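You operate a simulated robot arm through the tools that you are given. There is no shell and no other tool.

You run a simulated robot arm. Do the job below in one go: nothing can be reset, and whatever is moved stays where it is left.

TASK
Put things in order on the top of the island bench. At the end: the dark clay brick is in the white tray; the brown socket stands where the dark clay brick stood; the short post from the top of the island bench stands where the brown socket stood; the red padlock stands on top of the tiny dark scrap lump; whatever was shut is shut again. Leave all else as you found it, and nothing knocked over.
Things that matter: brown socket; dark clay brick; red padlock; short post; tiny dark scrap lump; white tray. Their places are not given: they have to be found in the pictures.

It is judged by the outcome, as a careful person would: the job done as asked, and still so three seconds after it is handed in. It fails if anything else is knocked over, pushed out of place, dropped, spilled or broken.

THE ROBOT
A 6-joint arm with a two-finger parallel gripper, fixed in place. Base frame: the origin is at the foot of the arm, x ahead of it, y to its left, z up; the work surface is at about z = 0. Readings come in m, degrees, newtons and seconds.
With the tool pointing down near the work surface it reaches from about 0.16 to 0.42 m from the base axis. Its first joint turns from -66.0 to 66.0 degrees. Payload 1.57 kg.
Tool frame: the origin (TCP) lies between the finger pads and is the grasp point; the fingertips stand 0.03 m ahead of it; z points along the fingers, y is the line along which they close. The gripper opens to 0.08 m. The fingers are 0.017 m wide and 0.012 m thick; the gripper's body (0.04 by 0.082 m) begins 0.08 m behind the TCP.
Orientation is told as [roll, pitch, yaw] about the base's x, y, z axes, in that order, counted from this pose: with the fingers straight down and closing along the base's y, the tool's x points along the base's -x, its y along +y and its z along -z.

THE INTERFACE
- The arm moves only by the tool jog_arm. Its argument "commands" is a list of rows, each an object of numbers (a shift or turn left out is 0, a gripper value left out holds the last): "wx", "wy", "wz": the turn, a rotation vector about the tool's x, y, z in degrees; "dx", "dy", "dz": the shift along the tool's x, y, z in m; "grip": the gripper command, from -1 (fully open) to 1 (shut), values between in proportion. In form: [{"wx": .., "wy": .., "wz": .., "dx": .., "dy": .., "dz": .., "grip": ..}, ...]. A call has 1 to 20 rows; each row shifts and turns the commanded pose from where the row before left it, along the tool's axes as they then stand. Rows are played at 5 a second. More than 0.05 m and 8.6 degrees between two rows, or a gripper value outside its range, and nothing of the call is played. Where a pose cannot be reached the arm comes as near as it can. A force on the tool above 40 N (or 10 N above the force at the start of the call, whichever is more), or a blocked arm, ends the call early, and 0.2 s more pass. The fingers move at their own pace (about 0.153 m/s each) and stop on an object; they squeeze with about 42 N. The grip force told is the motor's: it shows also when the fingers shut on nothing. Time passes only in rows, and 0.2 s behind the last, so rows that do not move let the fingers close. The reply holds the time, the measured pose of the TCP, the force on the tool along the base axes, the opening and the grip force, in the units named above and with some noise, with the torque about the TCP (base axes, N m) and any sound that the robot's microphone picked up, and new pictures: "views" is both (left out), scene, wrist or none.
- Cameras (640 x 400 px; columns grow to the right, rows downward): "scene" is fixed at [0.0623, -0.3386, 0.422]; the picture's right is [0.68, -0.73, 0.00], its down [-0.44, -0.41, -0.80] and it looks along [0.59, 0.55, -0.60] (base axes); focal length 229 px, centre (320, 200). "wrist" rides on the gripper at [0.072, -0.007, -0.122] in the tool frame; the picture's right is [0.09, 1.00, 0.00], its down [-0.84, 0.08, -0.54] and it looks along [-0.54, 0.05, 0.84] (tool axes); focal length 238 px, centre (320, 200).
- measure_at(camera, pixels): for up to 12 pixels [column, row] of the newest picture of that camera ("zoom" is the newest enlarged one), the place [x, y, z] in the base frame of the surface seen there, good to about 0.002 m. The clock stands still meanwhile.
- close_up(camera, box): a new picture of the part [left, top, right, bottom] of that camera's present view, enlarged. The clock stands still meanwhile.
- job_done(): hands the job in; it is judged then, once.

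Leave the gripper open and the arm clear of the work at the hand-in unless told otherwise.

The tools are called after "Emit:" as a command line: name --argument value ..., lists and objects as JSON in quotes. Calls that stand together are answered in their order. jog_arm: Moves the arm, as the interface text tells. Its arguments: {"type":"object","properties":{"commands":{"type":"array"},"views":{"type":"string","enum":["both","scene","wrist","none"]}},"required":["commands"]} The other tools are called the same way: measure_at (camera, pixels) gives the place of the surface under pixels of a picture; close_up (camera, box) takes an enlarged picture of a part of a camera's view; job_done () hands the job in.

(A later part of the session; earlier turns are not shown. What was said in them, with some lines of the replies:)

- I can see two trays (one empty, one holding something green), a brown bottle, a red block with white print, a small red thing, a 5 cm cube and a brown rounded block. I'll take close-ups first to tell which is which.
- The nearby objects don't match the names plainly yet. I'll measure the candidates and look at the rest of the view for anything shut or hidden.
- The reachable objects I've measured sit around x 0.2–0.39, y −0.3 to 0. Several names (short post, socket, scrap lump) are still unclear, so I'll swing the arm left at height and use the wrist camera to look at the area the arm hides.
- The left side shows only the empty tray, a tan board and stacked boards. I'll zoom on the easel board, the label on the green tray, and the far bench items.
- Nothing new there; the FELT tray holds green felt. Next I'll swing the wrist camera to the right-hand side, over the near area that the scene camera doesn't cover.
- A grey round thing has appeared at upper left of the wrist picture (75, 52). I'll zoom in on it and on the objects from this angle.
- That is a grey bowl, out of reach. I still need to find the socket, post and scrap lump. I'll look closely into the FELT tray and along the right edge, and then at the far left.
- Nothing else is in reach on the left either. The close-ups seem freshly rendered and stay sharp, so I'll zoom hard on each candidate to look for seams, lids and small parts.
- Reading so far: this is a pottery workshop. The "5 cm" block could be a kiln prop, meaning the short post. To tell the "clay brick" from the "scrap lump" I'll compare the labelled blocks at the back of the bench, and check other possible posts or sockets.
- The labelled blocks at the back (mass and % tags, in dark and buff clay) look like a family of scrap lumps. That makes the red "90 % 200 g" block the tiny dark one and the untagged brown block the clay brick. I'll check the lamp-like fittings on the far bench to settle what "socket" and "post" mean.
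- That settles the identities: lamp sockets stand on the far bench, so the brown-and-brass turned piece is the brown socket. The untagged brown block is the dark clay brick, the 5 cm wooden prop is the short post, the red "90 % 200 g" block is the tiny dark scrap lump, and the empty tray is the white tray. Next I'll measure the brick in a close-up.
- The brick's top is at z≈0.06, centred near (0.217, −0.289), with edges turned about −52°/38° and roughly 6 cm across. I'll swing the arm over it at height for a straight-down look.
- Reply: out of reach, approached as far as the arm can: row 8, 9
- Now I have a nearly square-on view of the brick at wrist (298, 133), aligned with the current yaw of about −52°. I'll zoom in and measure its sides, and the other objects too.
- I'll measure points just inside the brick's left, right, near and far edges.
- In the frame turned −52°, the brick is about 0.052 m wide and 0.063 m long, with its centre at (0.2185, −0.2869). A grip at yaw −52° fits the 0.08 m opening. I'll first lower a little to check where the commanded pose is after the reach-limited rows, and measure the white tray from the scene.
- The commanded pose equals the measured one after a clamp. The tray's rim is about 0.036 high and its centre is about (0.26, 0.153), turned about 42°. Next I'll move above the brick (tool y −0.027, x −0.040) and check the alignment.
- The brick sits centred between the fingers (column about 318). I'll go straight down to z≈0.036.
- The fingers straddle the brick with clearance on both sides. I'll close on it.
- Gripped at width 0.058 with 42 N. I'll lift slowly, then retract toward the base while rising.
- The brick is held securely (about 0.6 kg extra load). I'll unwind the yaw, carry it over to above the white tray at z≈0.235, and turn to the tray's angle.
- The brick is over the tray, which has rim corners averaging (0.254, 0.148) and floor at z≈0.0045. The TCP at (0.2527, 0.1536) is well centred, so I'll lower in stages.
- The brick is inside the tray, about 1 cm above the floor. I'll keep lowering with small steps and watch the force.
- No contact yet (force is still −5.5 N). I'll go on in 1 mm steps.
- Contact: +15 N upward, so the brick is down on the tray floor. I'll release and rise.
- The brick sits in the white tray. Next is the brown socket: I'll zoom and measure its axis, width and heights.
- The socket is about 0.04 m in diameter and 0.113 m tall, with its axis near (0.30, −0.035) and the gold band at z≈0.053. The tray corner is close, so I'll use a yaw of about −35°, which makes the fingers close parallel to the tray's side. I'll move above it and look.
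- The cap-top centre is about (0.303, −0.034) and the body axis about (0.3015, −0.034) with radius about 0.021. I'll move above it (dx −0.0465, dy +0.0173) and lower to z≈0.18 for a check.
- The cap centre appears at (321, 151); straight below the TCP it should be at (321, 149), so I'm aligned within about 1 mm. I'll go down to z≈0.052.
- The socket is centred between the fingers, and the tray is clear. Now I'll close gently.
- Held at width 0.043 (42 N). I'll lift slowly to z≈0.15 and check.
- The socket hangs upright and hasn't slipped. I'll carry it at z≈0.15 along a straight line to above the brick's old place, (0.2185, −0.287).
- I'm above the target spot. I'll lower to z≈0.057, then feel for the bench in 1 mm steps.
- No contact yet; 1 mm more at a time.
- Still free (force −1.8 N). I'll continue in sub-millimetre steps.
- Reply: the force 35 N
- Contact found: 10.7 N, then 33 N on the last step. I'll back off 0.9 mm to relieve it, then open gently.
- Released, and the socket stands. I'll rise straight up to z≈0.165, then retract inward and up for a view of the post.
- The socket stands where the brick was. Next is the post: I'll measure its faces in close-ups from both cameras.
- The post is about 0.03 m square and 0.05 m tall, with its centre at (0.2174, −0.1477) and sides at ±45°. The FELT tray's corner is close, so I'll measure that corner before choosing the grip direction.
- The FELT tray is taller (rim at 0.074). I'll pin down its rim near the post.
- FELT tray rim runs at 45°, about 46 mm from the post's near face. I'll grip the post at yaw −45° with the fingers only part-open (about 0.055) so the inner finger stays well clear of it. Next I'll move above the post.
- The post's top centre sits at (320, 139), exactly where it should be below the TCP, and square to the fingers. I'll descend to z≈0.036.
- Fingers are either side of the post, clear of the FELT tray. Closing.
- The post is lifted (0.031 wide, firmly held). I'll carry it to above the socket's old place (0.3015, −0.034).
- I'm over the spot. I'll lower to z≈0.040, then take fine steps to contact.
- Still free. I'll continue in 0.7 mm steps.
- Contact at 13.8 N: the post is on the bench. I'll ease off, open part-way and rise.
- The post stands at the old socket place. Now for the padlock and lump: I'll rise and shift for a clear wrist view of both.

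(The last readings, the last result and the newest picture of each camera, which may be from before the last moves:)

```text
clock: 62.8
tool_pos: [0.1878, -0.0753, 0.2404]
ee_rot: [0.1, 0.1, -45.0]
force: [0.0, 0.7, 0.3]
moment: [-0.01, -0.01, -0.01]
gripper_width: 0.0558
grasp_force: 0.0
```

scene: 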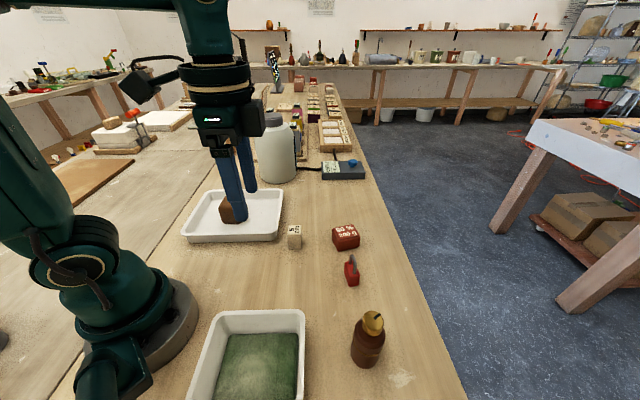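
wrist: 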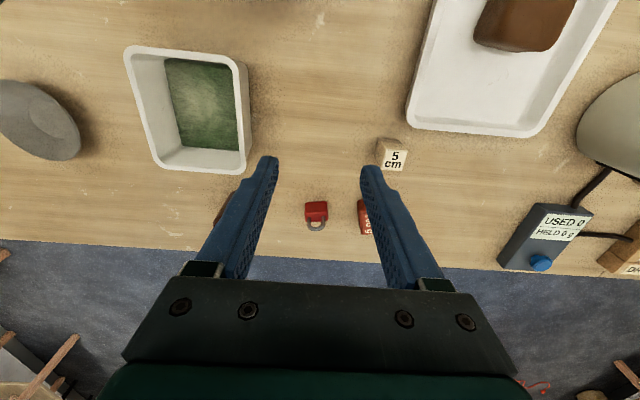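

The padlock is clear at wrist (316, 214). I'll measure it and the lump in scene and wrist close-ups.

Emit:
close_up --camera "wrist" --box '[290, 185, 345, 240]'

Emit:
measure_at --camera "zoom" --pixels '[[190, 140], [425, 125], [420, 250], [180, 260], [300, 110], [300, 270], [305, 330], [210, 310], [400, 300], [300, 190], [300, 230]]'

Emit:
close_up --camera "scene" --box '[330, 250, 370, 290]'

Emit:
measure_at --camera "zoom" --pixels '[[290, 125], [330, 262], [410, 245], [370, 240], [325, 140], [340, 50], [320, 350], [400, 345], [265, 210], [360, 300], [290, 220], [375, 120]]'

Emit:
close_up --camera "scene" --box '[325, 218, 373, 254]'

Emit:
measure_at --camera "zoom" --pixels '[[165, 115], [350, 72], [425, 185], [225, 235], [140, 130], [210, 270], [440, 205], [200, 365], [435, 320], [300, 155], [135, 230], [360, 330]]'

```text
7.27 times, centred on (318, 212) of wrist
```

zoom: 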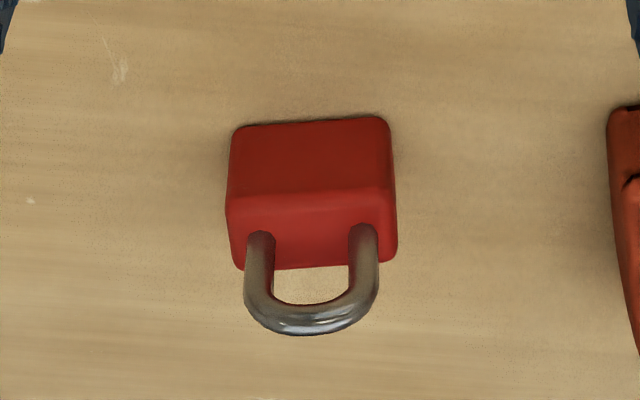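

```text
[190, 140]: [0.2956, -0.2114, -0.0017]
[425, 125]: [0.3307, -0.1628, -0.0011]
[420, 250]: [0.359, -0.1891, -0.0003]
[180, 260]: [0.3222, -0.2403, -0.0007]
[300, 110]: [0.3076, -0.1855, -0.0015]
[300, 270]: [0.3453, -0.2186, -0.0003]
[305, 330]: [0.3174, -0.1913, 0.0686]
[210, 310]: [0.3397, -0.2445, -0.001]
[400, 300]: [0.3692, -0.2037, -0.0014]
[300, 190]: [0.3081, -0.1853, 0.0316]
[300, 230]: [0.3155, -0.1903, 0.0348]
```

```text
10.00 times, centred on (350, 270) of scene
```

zoom: 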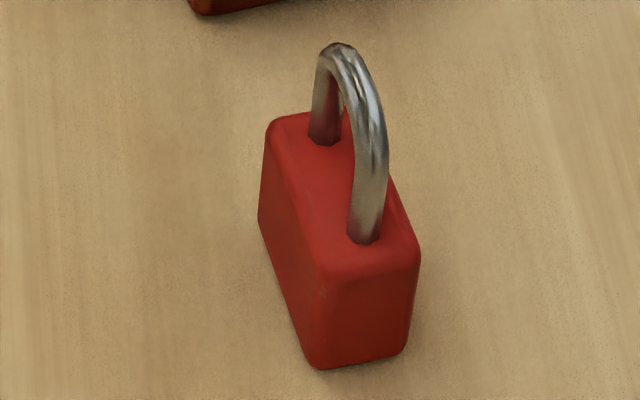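

```text
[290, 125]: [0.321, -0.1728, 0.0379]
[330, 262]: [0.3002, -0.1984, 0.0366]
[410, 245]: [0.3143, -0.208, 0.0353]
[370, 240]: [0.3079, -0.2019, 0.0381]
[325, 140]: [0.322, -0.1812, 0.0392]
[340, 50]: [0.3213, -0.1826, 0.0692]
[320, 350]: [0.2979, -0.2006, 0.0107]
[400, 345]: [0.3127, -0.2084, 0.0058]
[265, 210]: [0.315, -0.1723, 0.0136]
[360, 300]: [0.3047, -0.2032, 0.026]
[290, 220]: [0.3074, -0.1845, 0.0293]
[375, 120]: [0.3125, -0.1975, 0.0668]
```

```text
11.11 times, centred on (349, 236) of scene
```

zoom: 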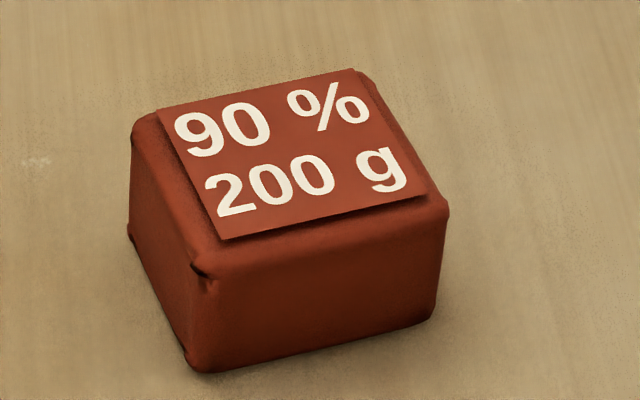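

```text
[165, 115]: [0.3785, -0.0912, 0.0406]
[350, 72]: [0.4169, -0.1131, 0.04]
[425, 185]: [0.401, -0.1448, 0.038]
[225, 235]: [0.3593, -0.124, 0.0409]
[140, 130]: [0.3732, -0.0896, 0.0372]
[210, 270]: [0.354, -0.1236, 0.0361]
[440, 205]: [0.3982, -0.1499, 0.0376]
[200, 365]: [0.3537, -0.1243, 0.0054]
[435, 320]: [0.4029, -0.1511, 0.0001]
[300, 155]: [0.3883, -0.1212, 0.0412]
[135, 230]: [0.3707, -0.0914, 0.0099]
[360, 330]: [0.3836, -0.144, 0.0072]
```

Lump: top at z≈0.041, centre (0.389, −0.118), about 0.052 × 0.040 with its long side along −30°. Padlock: body about 0.035 × 0.02 × 0.038, centre about (0.3165, −0.1905), long axis about 50°. The lump is near the reach limit (radius 0.407), so I'll test reach with the empty gripper above it before picking up the padlock.

Emit:
jog_arm --commands '[{"wz": -8}, {"wz": -7}, {"dz": 0.04}, {"dz": 0.04}, {"dz": 0.03}, {"dx": -0.039, "dy": 0.0127}, {"dx": -0.039, "dy": 0.0127}, {"dx": -0.039, "dy": 0.0127}, {"dx": -0.039, "dy": 0.0127}, {"dx": -0.039, "dy": 0.0127}, {}]' --views "both"

```text
clock: 65.2
tool_pos: [0.3834, -0.1162, 0.1283]
ee_rot: [0.1, 0.1, -30.0]
force: [-0.5, 0.1, -1.1]
moment: [0.01, 0.02, 0.0]
gripper_width: 0.0562
grasp_force: 0.0
out of reach, approached as far as the arm can: row 10
```

scene: 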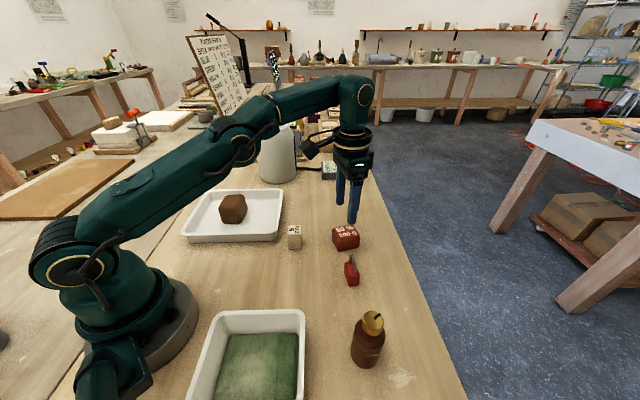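
wrist: 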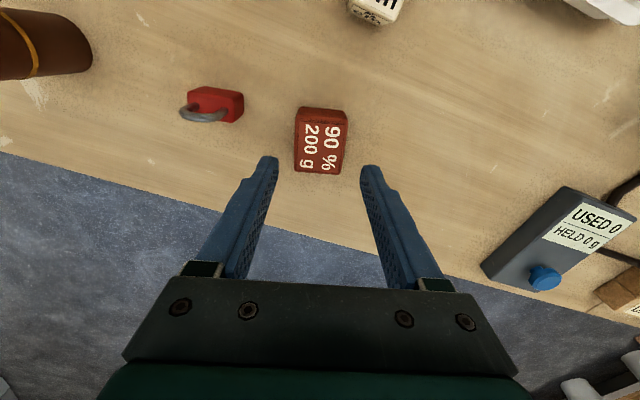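

Reach here is 0.4006 at z=0.128, and lower down it grows, so placing at z≈0.08 should be fine. I'll measure the lump top from this square-on view.

Emit:
close_up --camera "wrist" --box '[280, 95, 360, 185]'

Emit:
measure_at --camera "zoom" --pixels '[[230, 150], [385, 165], [365, 320], [225, 310], [300, 230], [225, 200], [385, 200], [300, 150], [300, 330], [245, 70], [380, 80], [230, 330]]'

Emit:
close_up --camera "wrist" --box '[165, 70, 265, 140]'

```text
4.44 times, centred on (320, 140) of wrist
```

zoom: 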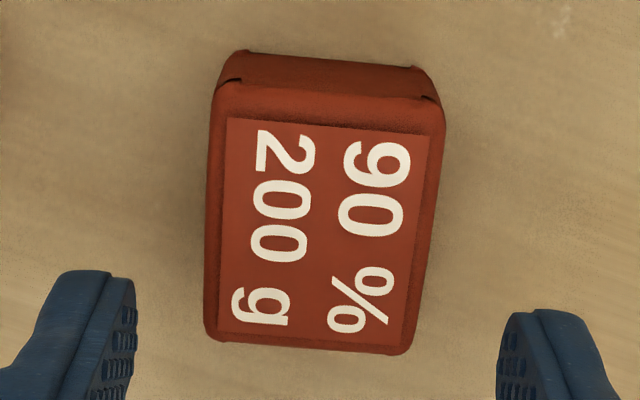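

```text
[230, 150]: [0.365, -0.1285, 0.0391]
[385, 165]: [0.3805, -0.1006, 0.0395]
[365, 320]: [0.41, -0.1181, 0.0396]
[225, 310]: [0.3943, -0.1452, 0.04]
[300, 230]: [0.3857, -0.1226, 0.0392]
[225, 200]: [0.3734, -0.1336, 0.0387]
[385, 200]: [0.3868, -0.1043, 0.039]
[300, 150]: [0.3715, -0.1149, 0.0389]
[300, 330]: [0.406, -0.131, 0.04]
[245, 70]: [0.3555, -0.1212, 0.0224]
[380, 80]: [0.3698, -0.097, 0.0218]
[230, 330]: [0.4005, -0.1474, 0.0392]
```

```text
5.71 times, centred on (215, 105) of wrist
```

zoom: 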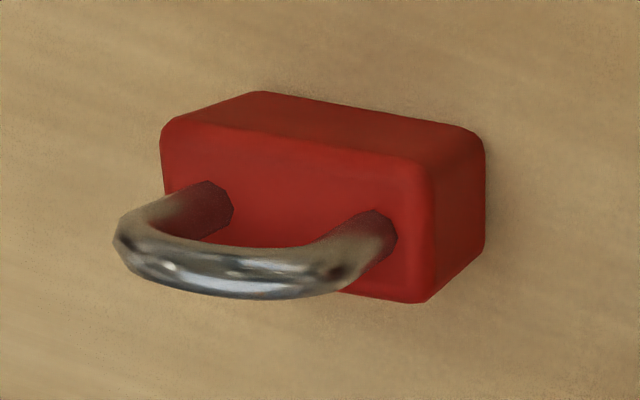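

I'll measure the padlock body from this view too.

Emit:
measure_at --camera "zoom" --pixels '[[175, 130], [410, 170], [420, 290], [180, 180], [260, 100], [475, 145], [300, 175], [455, 200], [205, 200], [375, 225], [225, 285], [480, 230]]'

```text
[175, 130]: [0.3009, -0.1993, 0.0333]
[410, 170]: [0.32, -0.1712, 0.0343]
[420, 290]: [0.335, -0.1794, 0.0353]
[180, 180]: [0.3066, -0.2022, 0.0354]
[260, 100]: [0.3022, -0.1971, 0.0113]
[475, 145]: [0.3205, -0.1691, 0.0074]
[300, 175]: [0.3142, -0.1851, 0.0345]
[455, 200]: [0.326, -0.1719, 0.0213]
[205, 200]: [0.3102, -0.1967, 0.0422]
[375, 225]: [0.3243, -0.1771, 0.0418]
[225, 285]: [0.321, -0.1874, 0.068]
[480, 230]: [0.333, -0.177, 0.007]
```

Ray geometry from two views gives the padlock's long axis at about 55°, its centre at (0.317, −0.190) and its length at about 0.035. I'll grip it by its end faces at yaw −34.5° with the fingers open about 0.056. Moving above it now.

Emit:
jog_arm --commands '[{"wz": 4.5}, {"dx": 0.0043, "dy": -0.033}, {"dx": 0.0042, "dy": -0.033}, {"dx": 0.0042, "dy": -0.0327}, {}]' --views "both"

```text
clock: 66.4
tool_pos: [0.3165, -0.1907, 0.1286]
ee_rot: [0.1, 0.0, -34.5]
force: [0.2, -0.4, 0.0]
moment: [0.03, -0.02, 0.04]
gripper_width: 0.0559
grasp_force: 0.0
```

scene: 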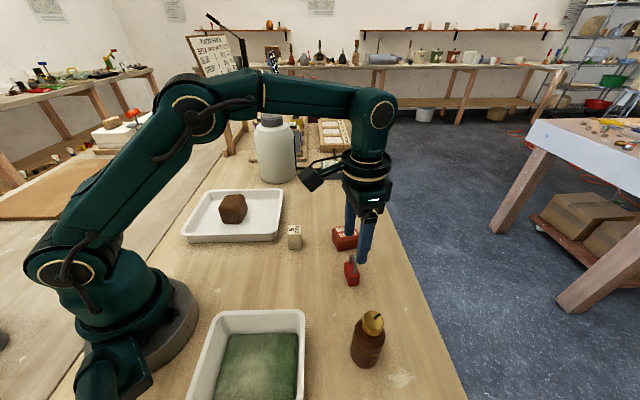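
wrist: 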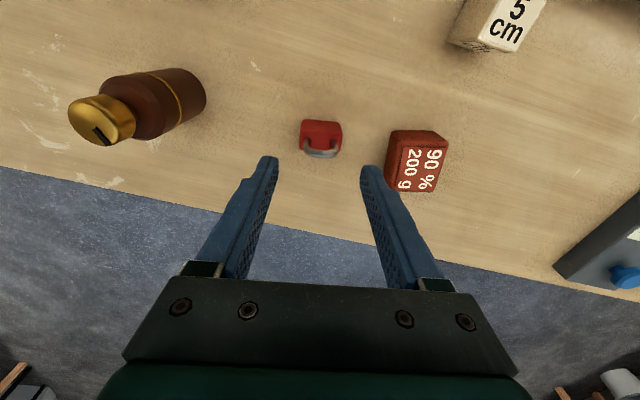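

Emit:
close_up --camera "wrist" --box '[285, 105, 355, 175]'

```text
5.71 times, centred on (320, 140) of wrist
```

zoom: 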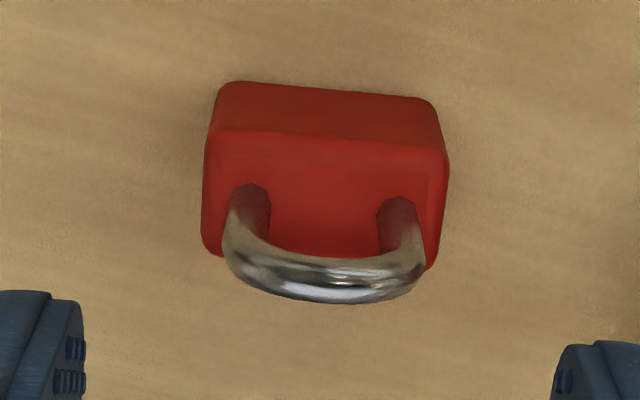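

The padlock's edges run parallel to the line between the fingertips (the camera has a small roll), and its top centre is at (320, 140) against an expected (320.6, 141). It's well aligned, so I'll descend to z≈0.036.

Emit:
jog_arm --commands '[{"dz": 0.025}, {"dz": 0.025}, {"dz": 0.025}, {"dz": 0.012}, {"dz": 0.0056}, {}]' --views "both"

```text
clock: 67.8
tool_pos: [0.3159, -0.1917, 0.0359]
ee_rot: [0.2, -0.1, -34.6]
force: [-0.2, 0.5, 0.2]
moment: [-0.01, 0.02, 0.03]
gripper_width: 0.0561
grasp_force: 0.0
```

scene: 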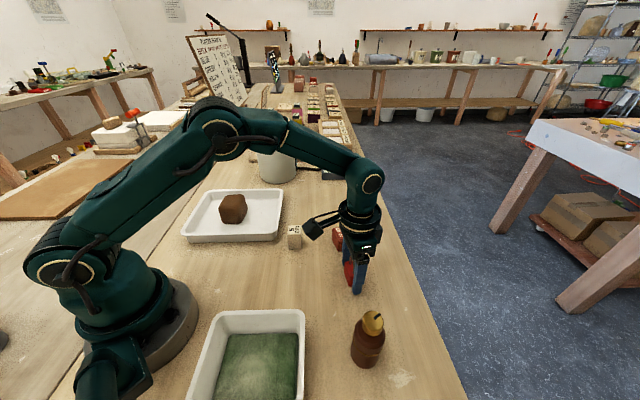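
wrist: 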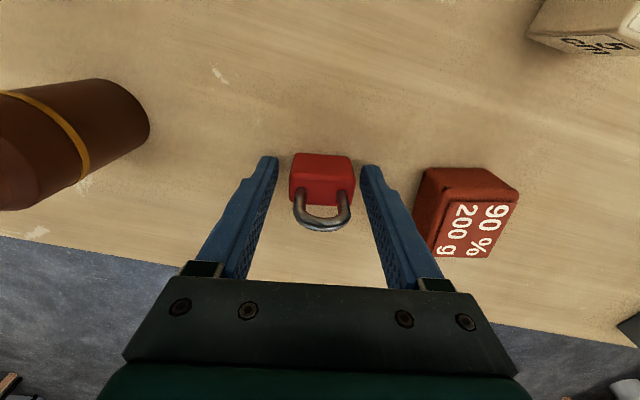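

Good: the fingers are either side of the padlock and clear of the lump. I'll close and lift a little.

Emit:
jog_arm --commands '[{"grip": -0.1}, {"grip": 0.1}, {"grip": 1}, {"grip": 1}, {"dz": -0.01}, {"dz": -0.02}, {"dz": -0.025}, {}]' --views "both"

```text
clock: 69.6
tool_pos: [0.317, -0.1911, 0.0902]
ee_rot: [0.1, 0.0, -34.5]
force: [-0.2, 1.3, -0.6]
moment: [0.0, 0.01, 0.03]
gripper_width: 0.039
grasp_force: 41.9
```

scene: 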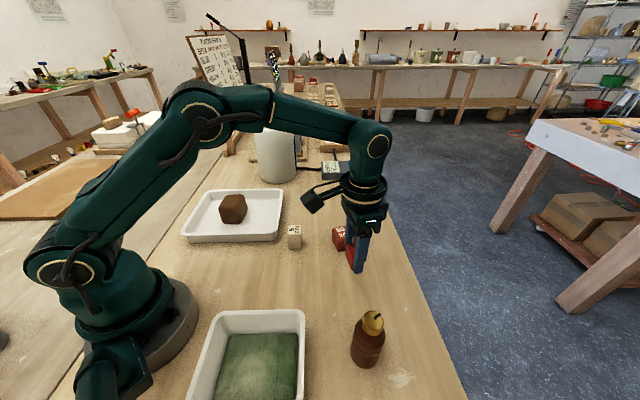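
wrist: 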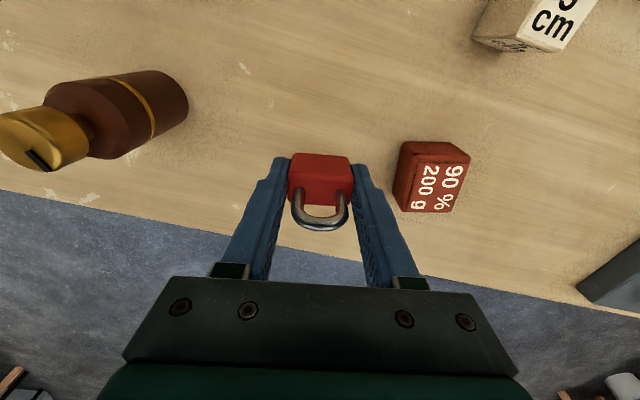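

Held at width 0.039. I'll rise to z≈0.10 (padlock bottom at about 0.064, lump top 0.041), turn to yaw −30° and move over the lump centre at (0.3875, −0.1185).

Emit:
jog_arm --commands '[{"dz": -0.011}, {"wz": -4.5}, {"dy": 0.0328, "dx": -0.0084}, {"dy": 0.0328, "dx": -0.0084}, {"dy": 0.0328, "dx": -0.0084}, {}]' --views "both"

```text
clock: 71.0
tool_pos: [0.3863, -0.1181, 0.1026]
ee_rot: [0.1, -0.1, -30.1]
force: [-0.9, -0.4, -1.5]
moment: [0.0, 0.01, 0.02]
gripper_width: 0.0391
grasp_force: 41.9
```

scene: 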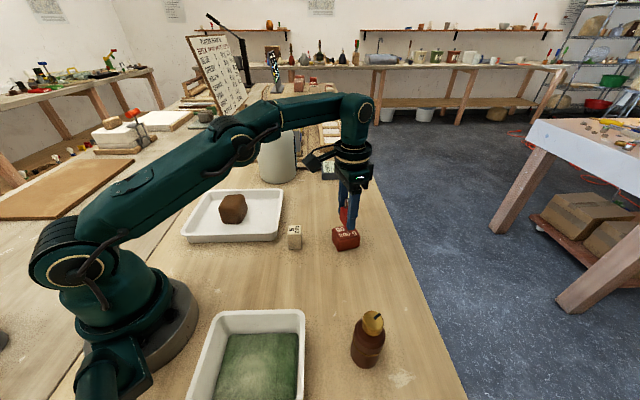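
wrist: 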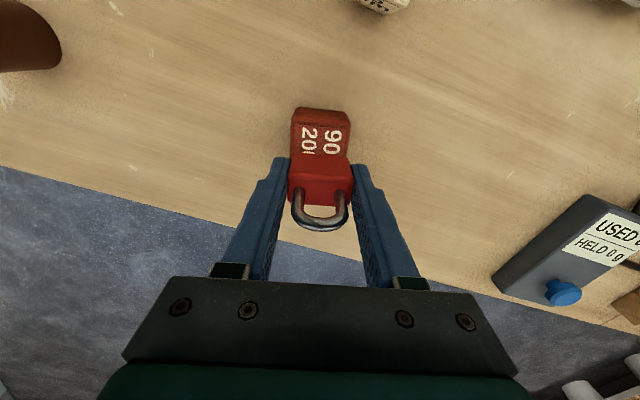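

It reached the spot without hitting the limit. I'll check the alignment over the lump in close-ups.

Emit:
close_up --camera "scene" --box '[320, 195, 375, 255]'

Emit:
close_up --camera "wrist" --box '[265, 95, 375, 235]'

```text
6.67 times, centred on (348, 225) of scene
```

zoom: 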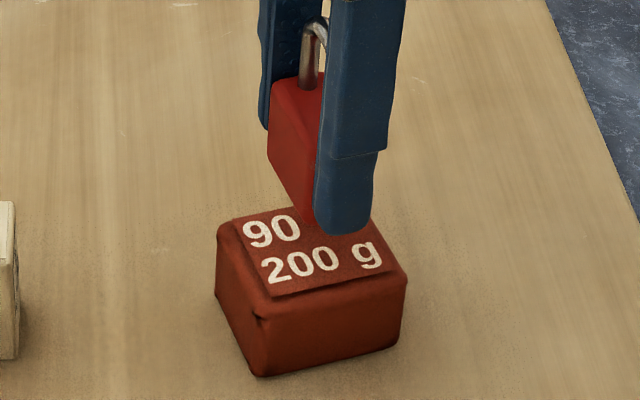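

```text
2.86 times, centred on (320, 165) of wrist
```

zoom: 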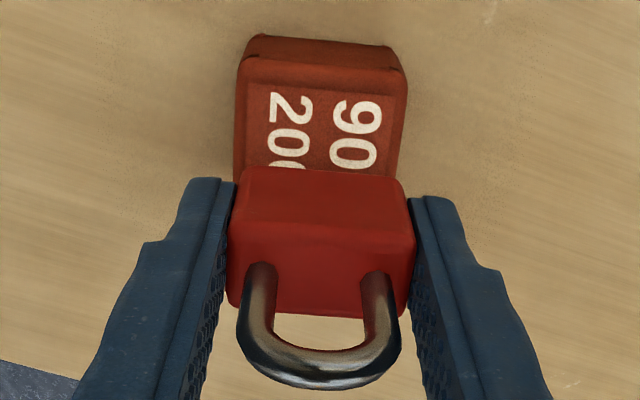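

The padlock is centred over the lump. I'll lower 2 cm with a 1.5 mm outward trim, then take fine steps.

Emit:
jog_arm --commands '[{"dz": 0.01, "dx": -0.0015}, {"dz": 0.009}, {}]' --views "both"

Emit:
jog_arm --commands '[{"dz": 0.0015}, {}]' --views "none"

Emit:
jog_arm --commands '[{"dz": 0.001}, {}]' --views "none"

```text
clock: 71.8
tool_pos: [0.3883, -0.1194, 0.0832]
ee_rot: [0.1, -0.1, -29.9]
force: [0.3, 0.0, -0.9]
moment: [0.02, -0.02, -0.01]
gripper_width: 0.0389
grasp_force: 42.2
```

scene: 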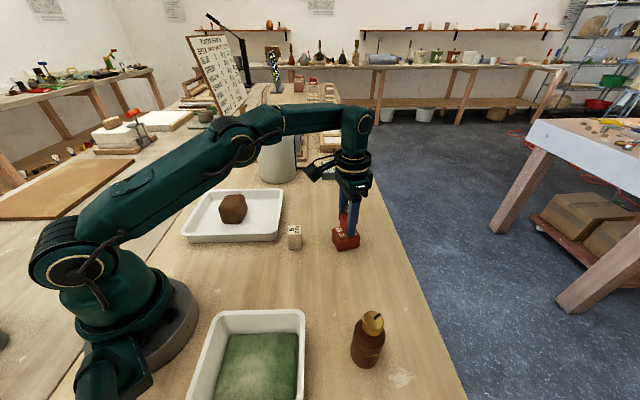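
wrist: 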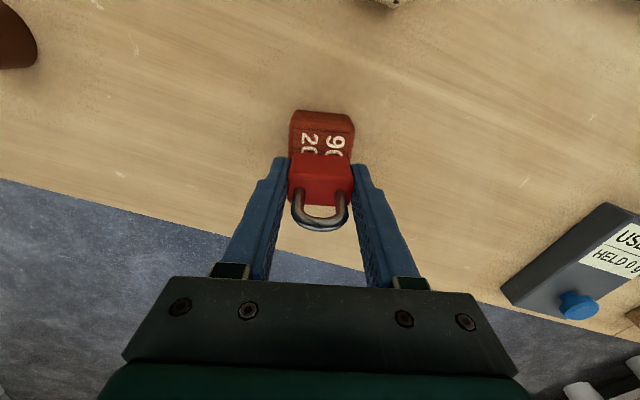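

```text
clock: 72.4
tool_pos: [0.3886, -0.1189, 0.0812]
ee_rot: [0.0, 0.1, -29.9]
force: [-0.4, -0.4, -0.9]
moment: [-0.02, 0.01, 0.0]
gripper_width: 0.039
grasp_force: 41.9
```

```text
clock: 73.0
tool_pos: [0.3897, -0.12, 0.0811]
ee_rot: [0.2, -0.1, -29.9]
force: [-0.1, 0.0, -0.8]
moment: [0.01, 0.02, -0.01]
gripper_width: 0.0391
grasp_force: 42.3
```

No contact yet; I'll continue in 1 mm and then smaller steps.

Emit:
jog_arm --commands '[{"dz": 0.001}, {}]' --views "none"

Emit:
jog_arm --commands '[{"dz": 0.0007}, {}]' --views "none"

Emit:
jog_arm --commands '[{"dz": 0.0007}, {}]' --views "none"

```text
clock: 73.6
tool_pos: [0.3896, -0.1194, 0.0796]
ee_rot: [0.1, -0.1, -30.0]
force: [0.5, 0.6, -1.2]
moment: [-0.01, -0.01, 0.03]
gripper_width: 0.0391
grasp_force: 42.4
```

```text
clock: 74.2
tool_pos: [0.3893, -0.1187, 0.0798]
ee_rot: [0.1, 0.0, -30.1]
force: [-0.1, -1.2, -0.9]
moment: [0.0, 0.01, 0.02]
gripper_width: 0.0389
grasp_force: 41.7
```

```text
clock: 74.8
tool_pos: [0.3886, -0.1193, 0.0778]
ee_rot: [0.2, 0.0, -30.1]
force: [0.5, -0.2, -2.0]
moment: [0.03, 0.03, -0.01]
gripper_width: 0.039
grasp_force: 42.4
```

Emit:
jog_arm --commands '[{"dz": 0.0007}, {}]' --views "none"

Emit:
jog_arm --commands '[{"dz": 0.0005}, {}]' --views "none"

```text
clock: 75.4
tool_pos: [0.3885, -0.1187, 0.077]
ee_rot: [0.2, 0.0, -30.0]
force: [-0.7, -0.5, -1.4]
moment: [-0.02, 0.01, 0.0]
gripper_width: 0.0389
grasp_force: 42.2
```

```text
clock: 76.0
tool_pos: [0.3883, -0.1191, 0.0768]
ee_rot: [0.1, 0.0, -30.0]
force: [-0.1, -1.1, -1.4]
moment: [0.03, -0.02, 0.01]
gripper_width: 0.0389
grasp_force: 41.7
```

Emit:
jog_arm --commands '[{"dz": 0.0005}, {}]' --views "none"

Emit:
close_up --camera "scene" --box '[320, 200, 375, 255]'

```text
clock: 76.6
tool_pos: [0.3885, -0.1193, 0.0768]
ee_rot: [0.2, -0.1, -30.0]
force: [0.9, 0.3, -0.3]
moment: [0.0, 0.02, -0.02]
gripper_width: 0.0388
grasp_force: 42.1
```

```text
7.27 times, centred on (348, 228) of scene
```

zoom: 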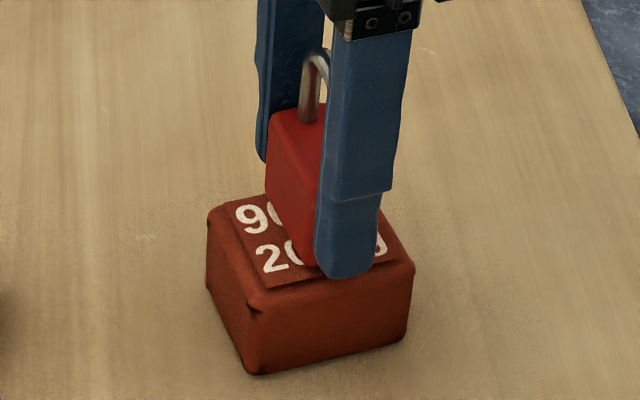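

The padlock is all but touching the lump. One more half-millimetre.

Emit:
jog_arm --commands '[{"dz": 0.0005}, {}]' --views "none"

```text
clock: 77.2
tool_pos: [0.3897, -0.1191, 0.0774]
ee_rot: [0.2, 0.0, -30.0]
force: [0.3, -0.4, -0.7]
moment: [0.03, -0.01, 0.01]
gripper_width: 0.039
grasp_force: 42.1
```

Emit:
jog_arm --commands '[{"dz": 0.0006}, {}]' --views "none"

```text
clock: 77.8
tool_pos: [0.389, -0.1192, 0.0759]
ee_rot: [0.1, 0.0, -30.0]
force: [-0.9, 0.1, -0.6]
moment: [0.01, -0.01, 0.03]
gripper_width: 0.039
grasp_force: 42.2
```

Emit:
jog_arm --commands '[{"dz": 0.0006}, {}]' --views "none"

```text
clock: 78.4
tool_pos: [0.3897, -0.119, 0.0746]
ee_rot: [0.1, -0.1, -30.1]
force: [-0.4, -0.8, -1.1]
moment: [0.01, -0.03, 0.0]
gripper_width: 0.0389
grasp_force: 42.0
```

Still no load; measured lump top heights ranged 0.039–0.041, so contact should be within the next millimetre. I'll continue.

Emit:
jog_arm --commands '[{"dz": 0.0005}, {}]' --views "none"

```text
clock: 79.0
tool_pos: [0.3891, -0.1189, 0.0747]
ee_rot: [0.0, 0.0, -30.1]
force: [-0.2, 0.9, -1.0]
moment: [-0.02, 0.0, 0.01]
gripper_width: 0.039
grasp_force: 42.2
```

Emit:
jog_arm --commands '[{"dz": 0.0005}, {}]' --views "none"

Emit:
close_up --camera "scene" --box '[330, 215, 365, 245]'

```text
clock: 79.6
tool_pos: [0.3891, -0.1188, 0.0744]
ee_rot: [0.1, 0.0, -29.9]
force: [0.0, 0.1, -1.9]
moment: [-0.01, 0.0, 0.02]
gripper_width: 0.0389
grasp_force: 42.1
```

```text
13.33 times, centred on (348, 230) of scene
```

zoom: 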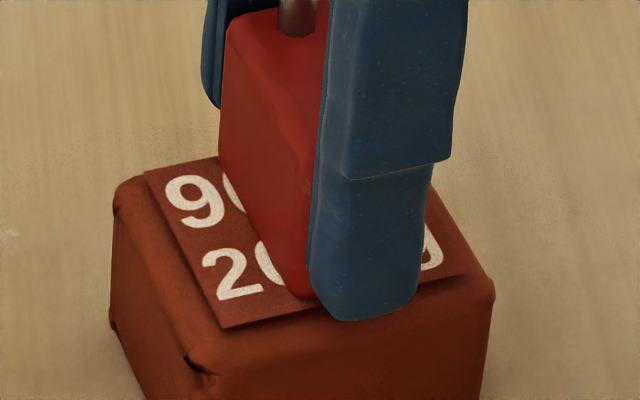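

Visually it touches the label, but the force shows no load yet. A few more half-millimetre steps.

Emit:
jog_arm --commands '[{"dz": 0.0005}, {}]' --views "none"

```text
clock: 80.2
tool_pos: [0.3889, -0.1206, 0.0745]
ee_rot: [0.2, -0.1, -29.9]
force: [0.6, -0.1, -0.8]
moment: [0.01, -0.02, 0.02]
gripper_width: 0.0389
grasp_force: 41.7
```

Emit:
jog_arm --commands '[{"dz": 0.0005}, {}]' --views "none"

```text
clock: 80.8
tool_pos: [0.3898, -0.1192, 0.073]
ee_rot: [0.1, 0.0, -29.9]
force: [-2.0, 0.1, 4.8]
moment: [-0.06, 0.13, -0.02]
gripper_width: 0.0389
grasp_force: 42.3
```

Contact: +4.8 N, so the padlock rests on the lump. I'll open slowly and symmetrically without moving.

Emit:
jog_arm --commands '[{"grip": 0.0}, {"grip": -0.1}, {"grip": -0.25}, {"grip": -0.4}, {}]' --views "both"

Emit:
close_up --camera "scene" --box '[320, 200, 375, 255]'

```text
clock: 82.0
tool_pos: [0.3894, -0.1184, 0.0733]
ee_rot: [0.2, 0.1, -30.0]
force: [0.3, -0.1, 0.7]
moment: [-0.01, 0.02, 0.0]
gripper_width: 0.056
grasp_force: 0.0
```

scene: 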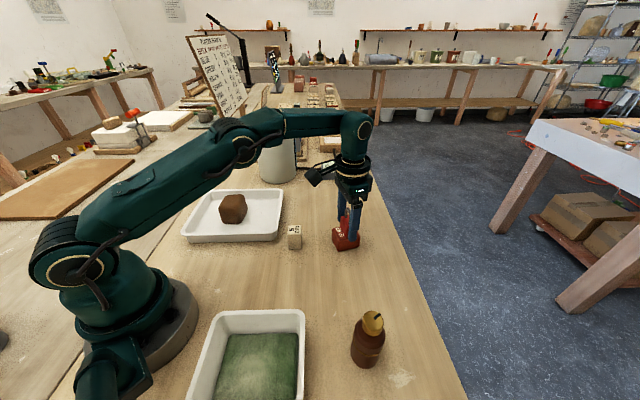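
wrist: 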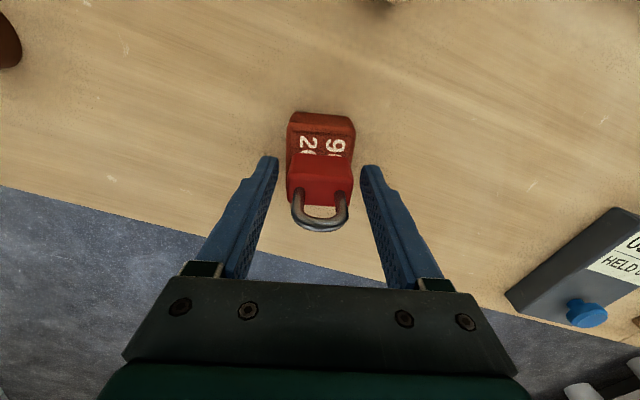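

```text
7.27 times, centred on (348, 228) of scene
```

zoom: 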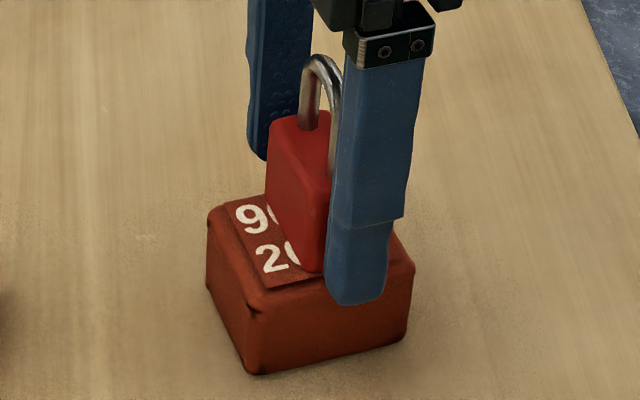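

The padlock stands squarely on the lump. I'll open fully, rise a bit (reach limits the height here), then back inward with the fingers passing well clear on both sides.

Emit:
jog_arm --commands '[{"grip": -1}, {"grip": -1}, {"dz": -0.01}, {"dz": -0.015}, {"dz": -0.01}, {}]' --views "wrist"

```text
clock: 83.4
tool_pos: [0.3888, -0.1187, 0.1079]
ee_rot: [0.2, -0.1, -30.0]
force: [0.2, -0.1, 0.8]
moment: [0.0, -0.02, 0.02]
gripper_width: 0.08
grasp_force: 0.0
```

wrist: 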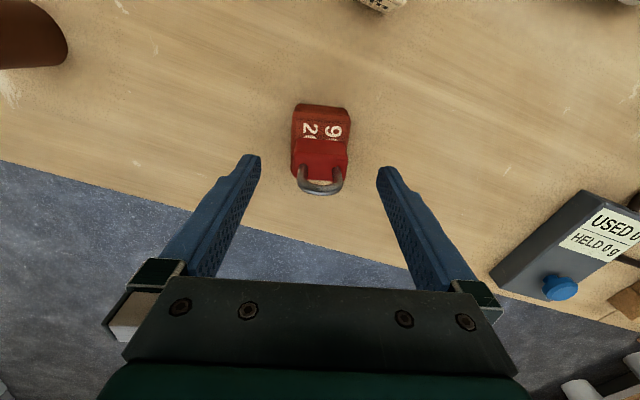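

The padlock is undisturbed. I'll retract inward and up to a clear position.

Emit:
jog_arm --commands '[{"dx": 0.025, "dz": -0.008}, {"dx": 0.03, "dz": -0.02}, {"dx": 0.03, "dz": -0.03}, {"dx": 0.03, "dz": -0.035}, {"dx": 0.03, "dz": -0.035}, {"dx": 0.03}, {}]' --views "both"

Emit:
close_up --camera "scene" --box '[320, 195, 375, 255]'

Emit:
close_up --camera "scene" --box '[170, 180, 410, 390]'

```text
clock: 85.0
tool_pos: [0.236, -0.032, 0.2349]
ee_rot: [0.0, 0.0, -30.0]
force: [0.4, -0.7, 0.2]
moment: [0.02, 0.0, 0.0]
gripper_width: 0.0799
grasp_force: 0.1
```

scene: 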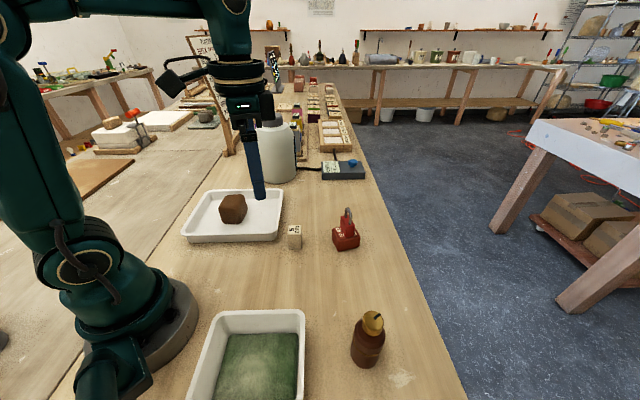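
wrist: 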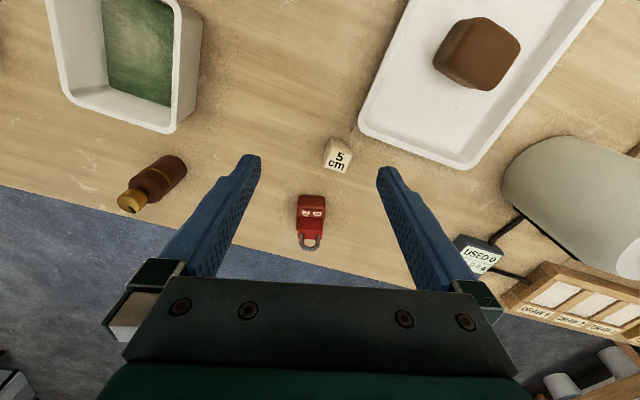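

```text
6.67 times, centred on (348, 225) of scene
```

zoom: 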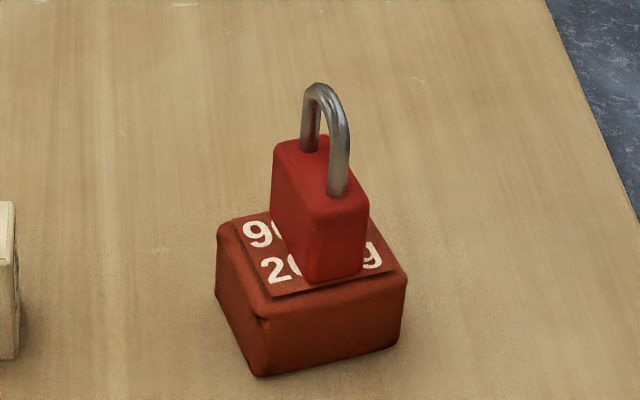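

```text
1.90 times, centred on (290, 285) of scene
```

zoom: 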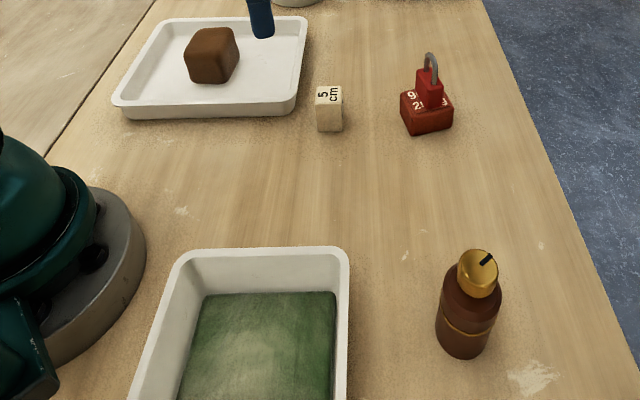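

Everything looks in place. As a last check, I'll measure the final positions of the post, socket, brick and lump.

Emit:
measure_at --camera "scene" --pixels '[[295, 230], [295, 243], [371, 318], [366, 350], [233, 202], [232, 215], [346, 232], [347, 213], [335, 236], [354, 247]]'

Emit:
close_up --camera "wrist" --box '[280, 120, 370, 260]'

```text
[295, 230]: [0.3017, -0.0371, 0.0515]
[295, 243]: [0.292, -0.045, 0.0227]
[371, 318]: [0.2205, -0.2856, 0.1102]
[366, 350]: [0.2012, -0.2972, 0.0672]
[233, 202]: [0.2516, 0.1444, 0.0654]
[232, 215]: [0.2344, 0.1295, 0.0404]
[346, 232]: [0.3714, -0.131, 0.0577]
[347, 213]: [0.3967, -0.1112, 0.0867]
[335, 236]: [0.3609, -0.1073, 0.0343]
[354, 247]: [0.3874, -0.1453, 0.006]
```

```text
2.86 times, centred on (325, 190) of wrist
```

zoom: 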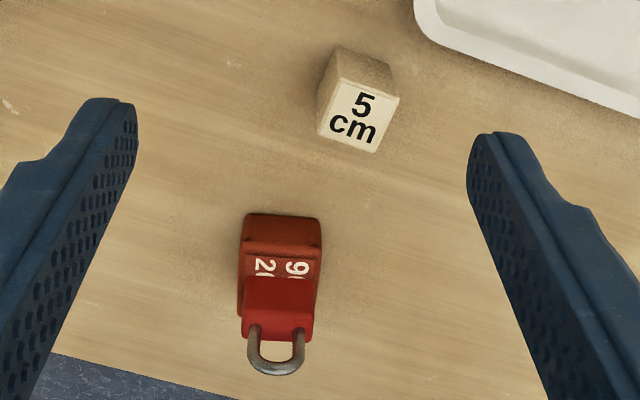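

The final measurements agree:
- **Brick:** in the white tray.
- **Socket:** upright at about (0.22, −0.287), the brick's old place.
- **Post:** upright at about (0.30, −0.035), the socket's old place.
- **Padlock:** standing on the lump.

I opened nothing that needed shutting. The trays look unmoved, the gripper is open, and the arm is clear at z≈0.235. Handing in.

Emit:
job_done

```text
The job is handed in.
```

I moved all four things as asked and handed the job in. The result of the judging hasn't come back to me. A last look before hand-in showed everything upright and in place.

| Thing | What I took it to be | Where it is now |
|---|---|---|
| Dark clay brick | the plain brown rounded block | on the floor of the empty white tray |
| Brown socket | the brown turned piece with a brass cap | where the brick stood, about (0.22, -0.287) |
| Short post | the "5 cm" wooden block | where the socket stood, about (0.30, -0.034) |
| Red padlock | the red padlock | standing on the red "90 % 200 g" block, which I took as the tiny dark scrap lump |

- **Names:** only the padlock was obvious, so I worked out the rest from the workshop around the bench. The lump and the brick were the least certain. Similar blocks tagged with a mass and a percentage stand at the back of the bench, so I took the tagged red one as the scrap lump and the untagged one as the brick.
- **White tray:** two trays are white. I used the empty one, not the one labelled "FELT".
- **Shut things:** I opened nothing, so nothing needed shutting again.

The gripper was left open and the arm clear of the work.
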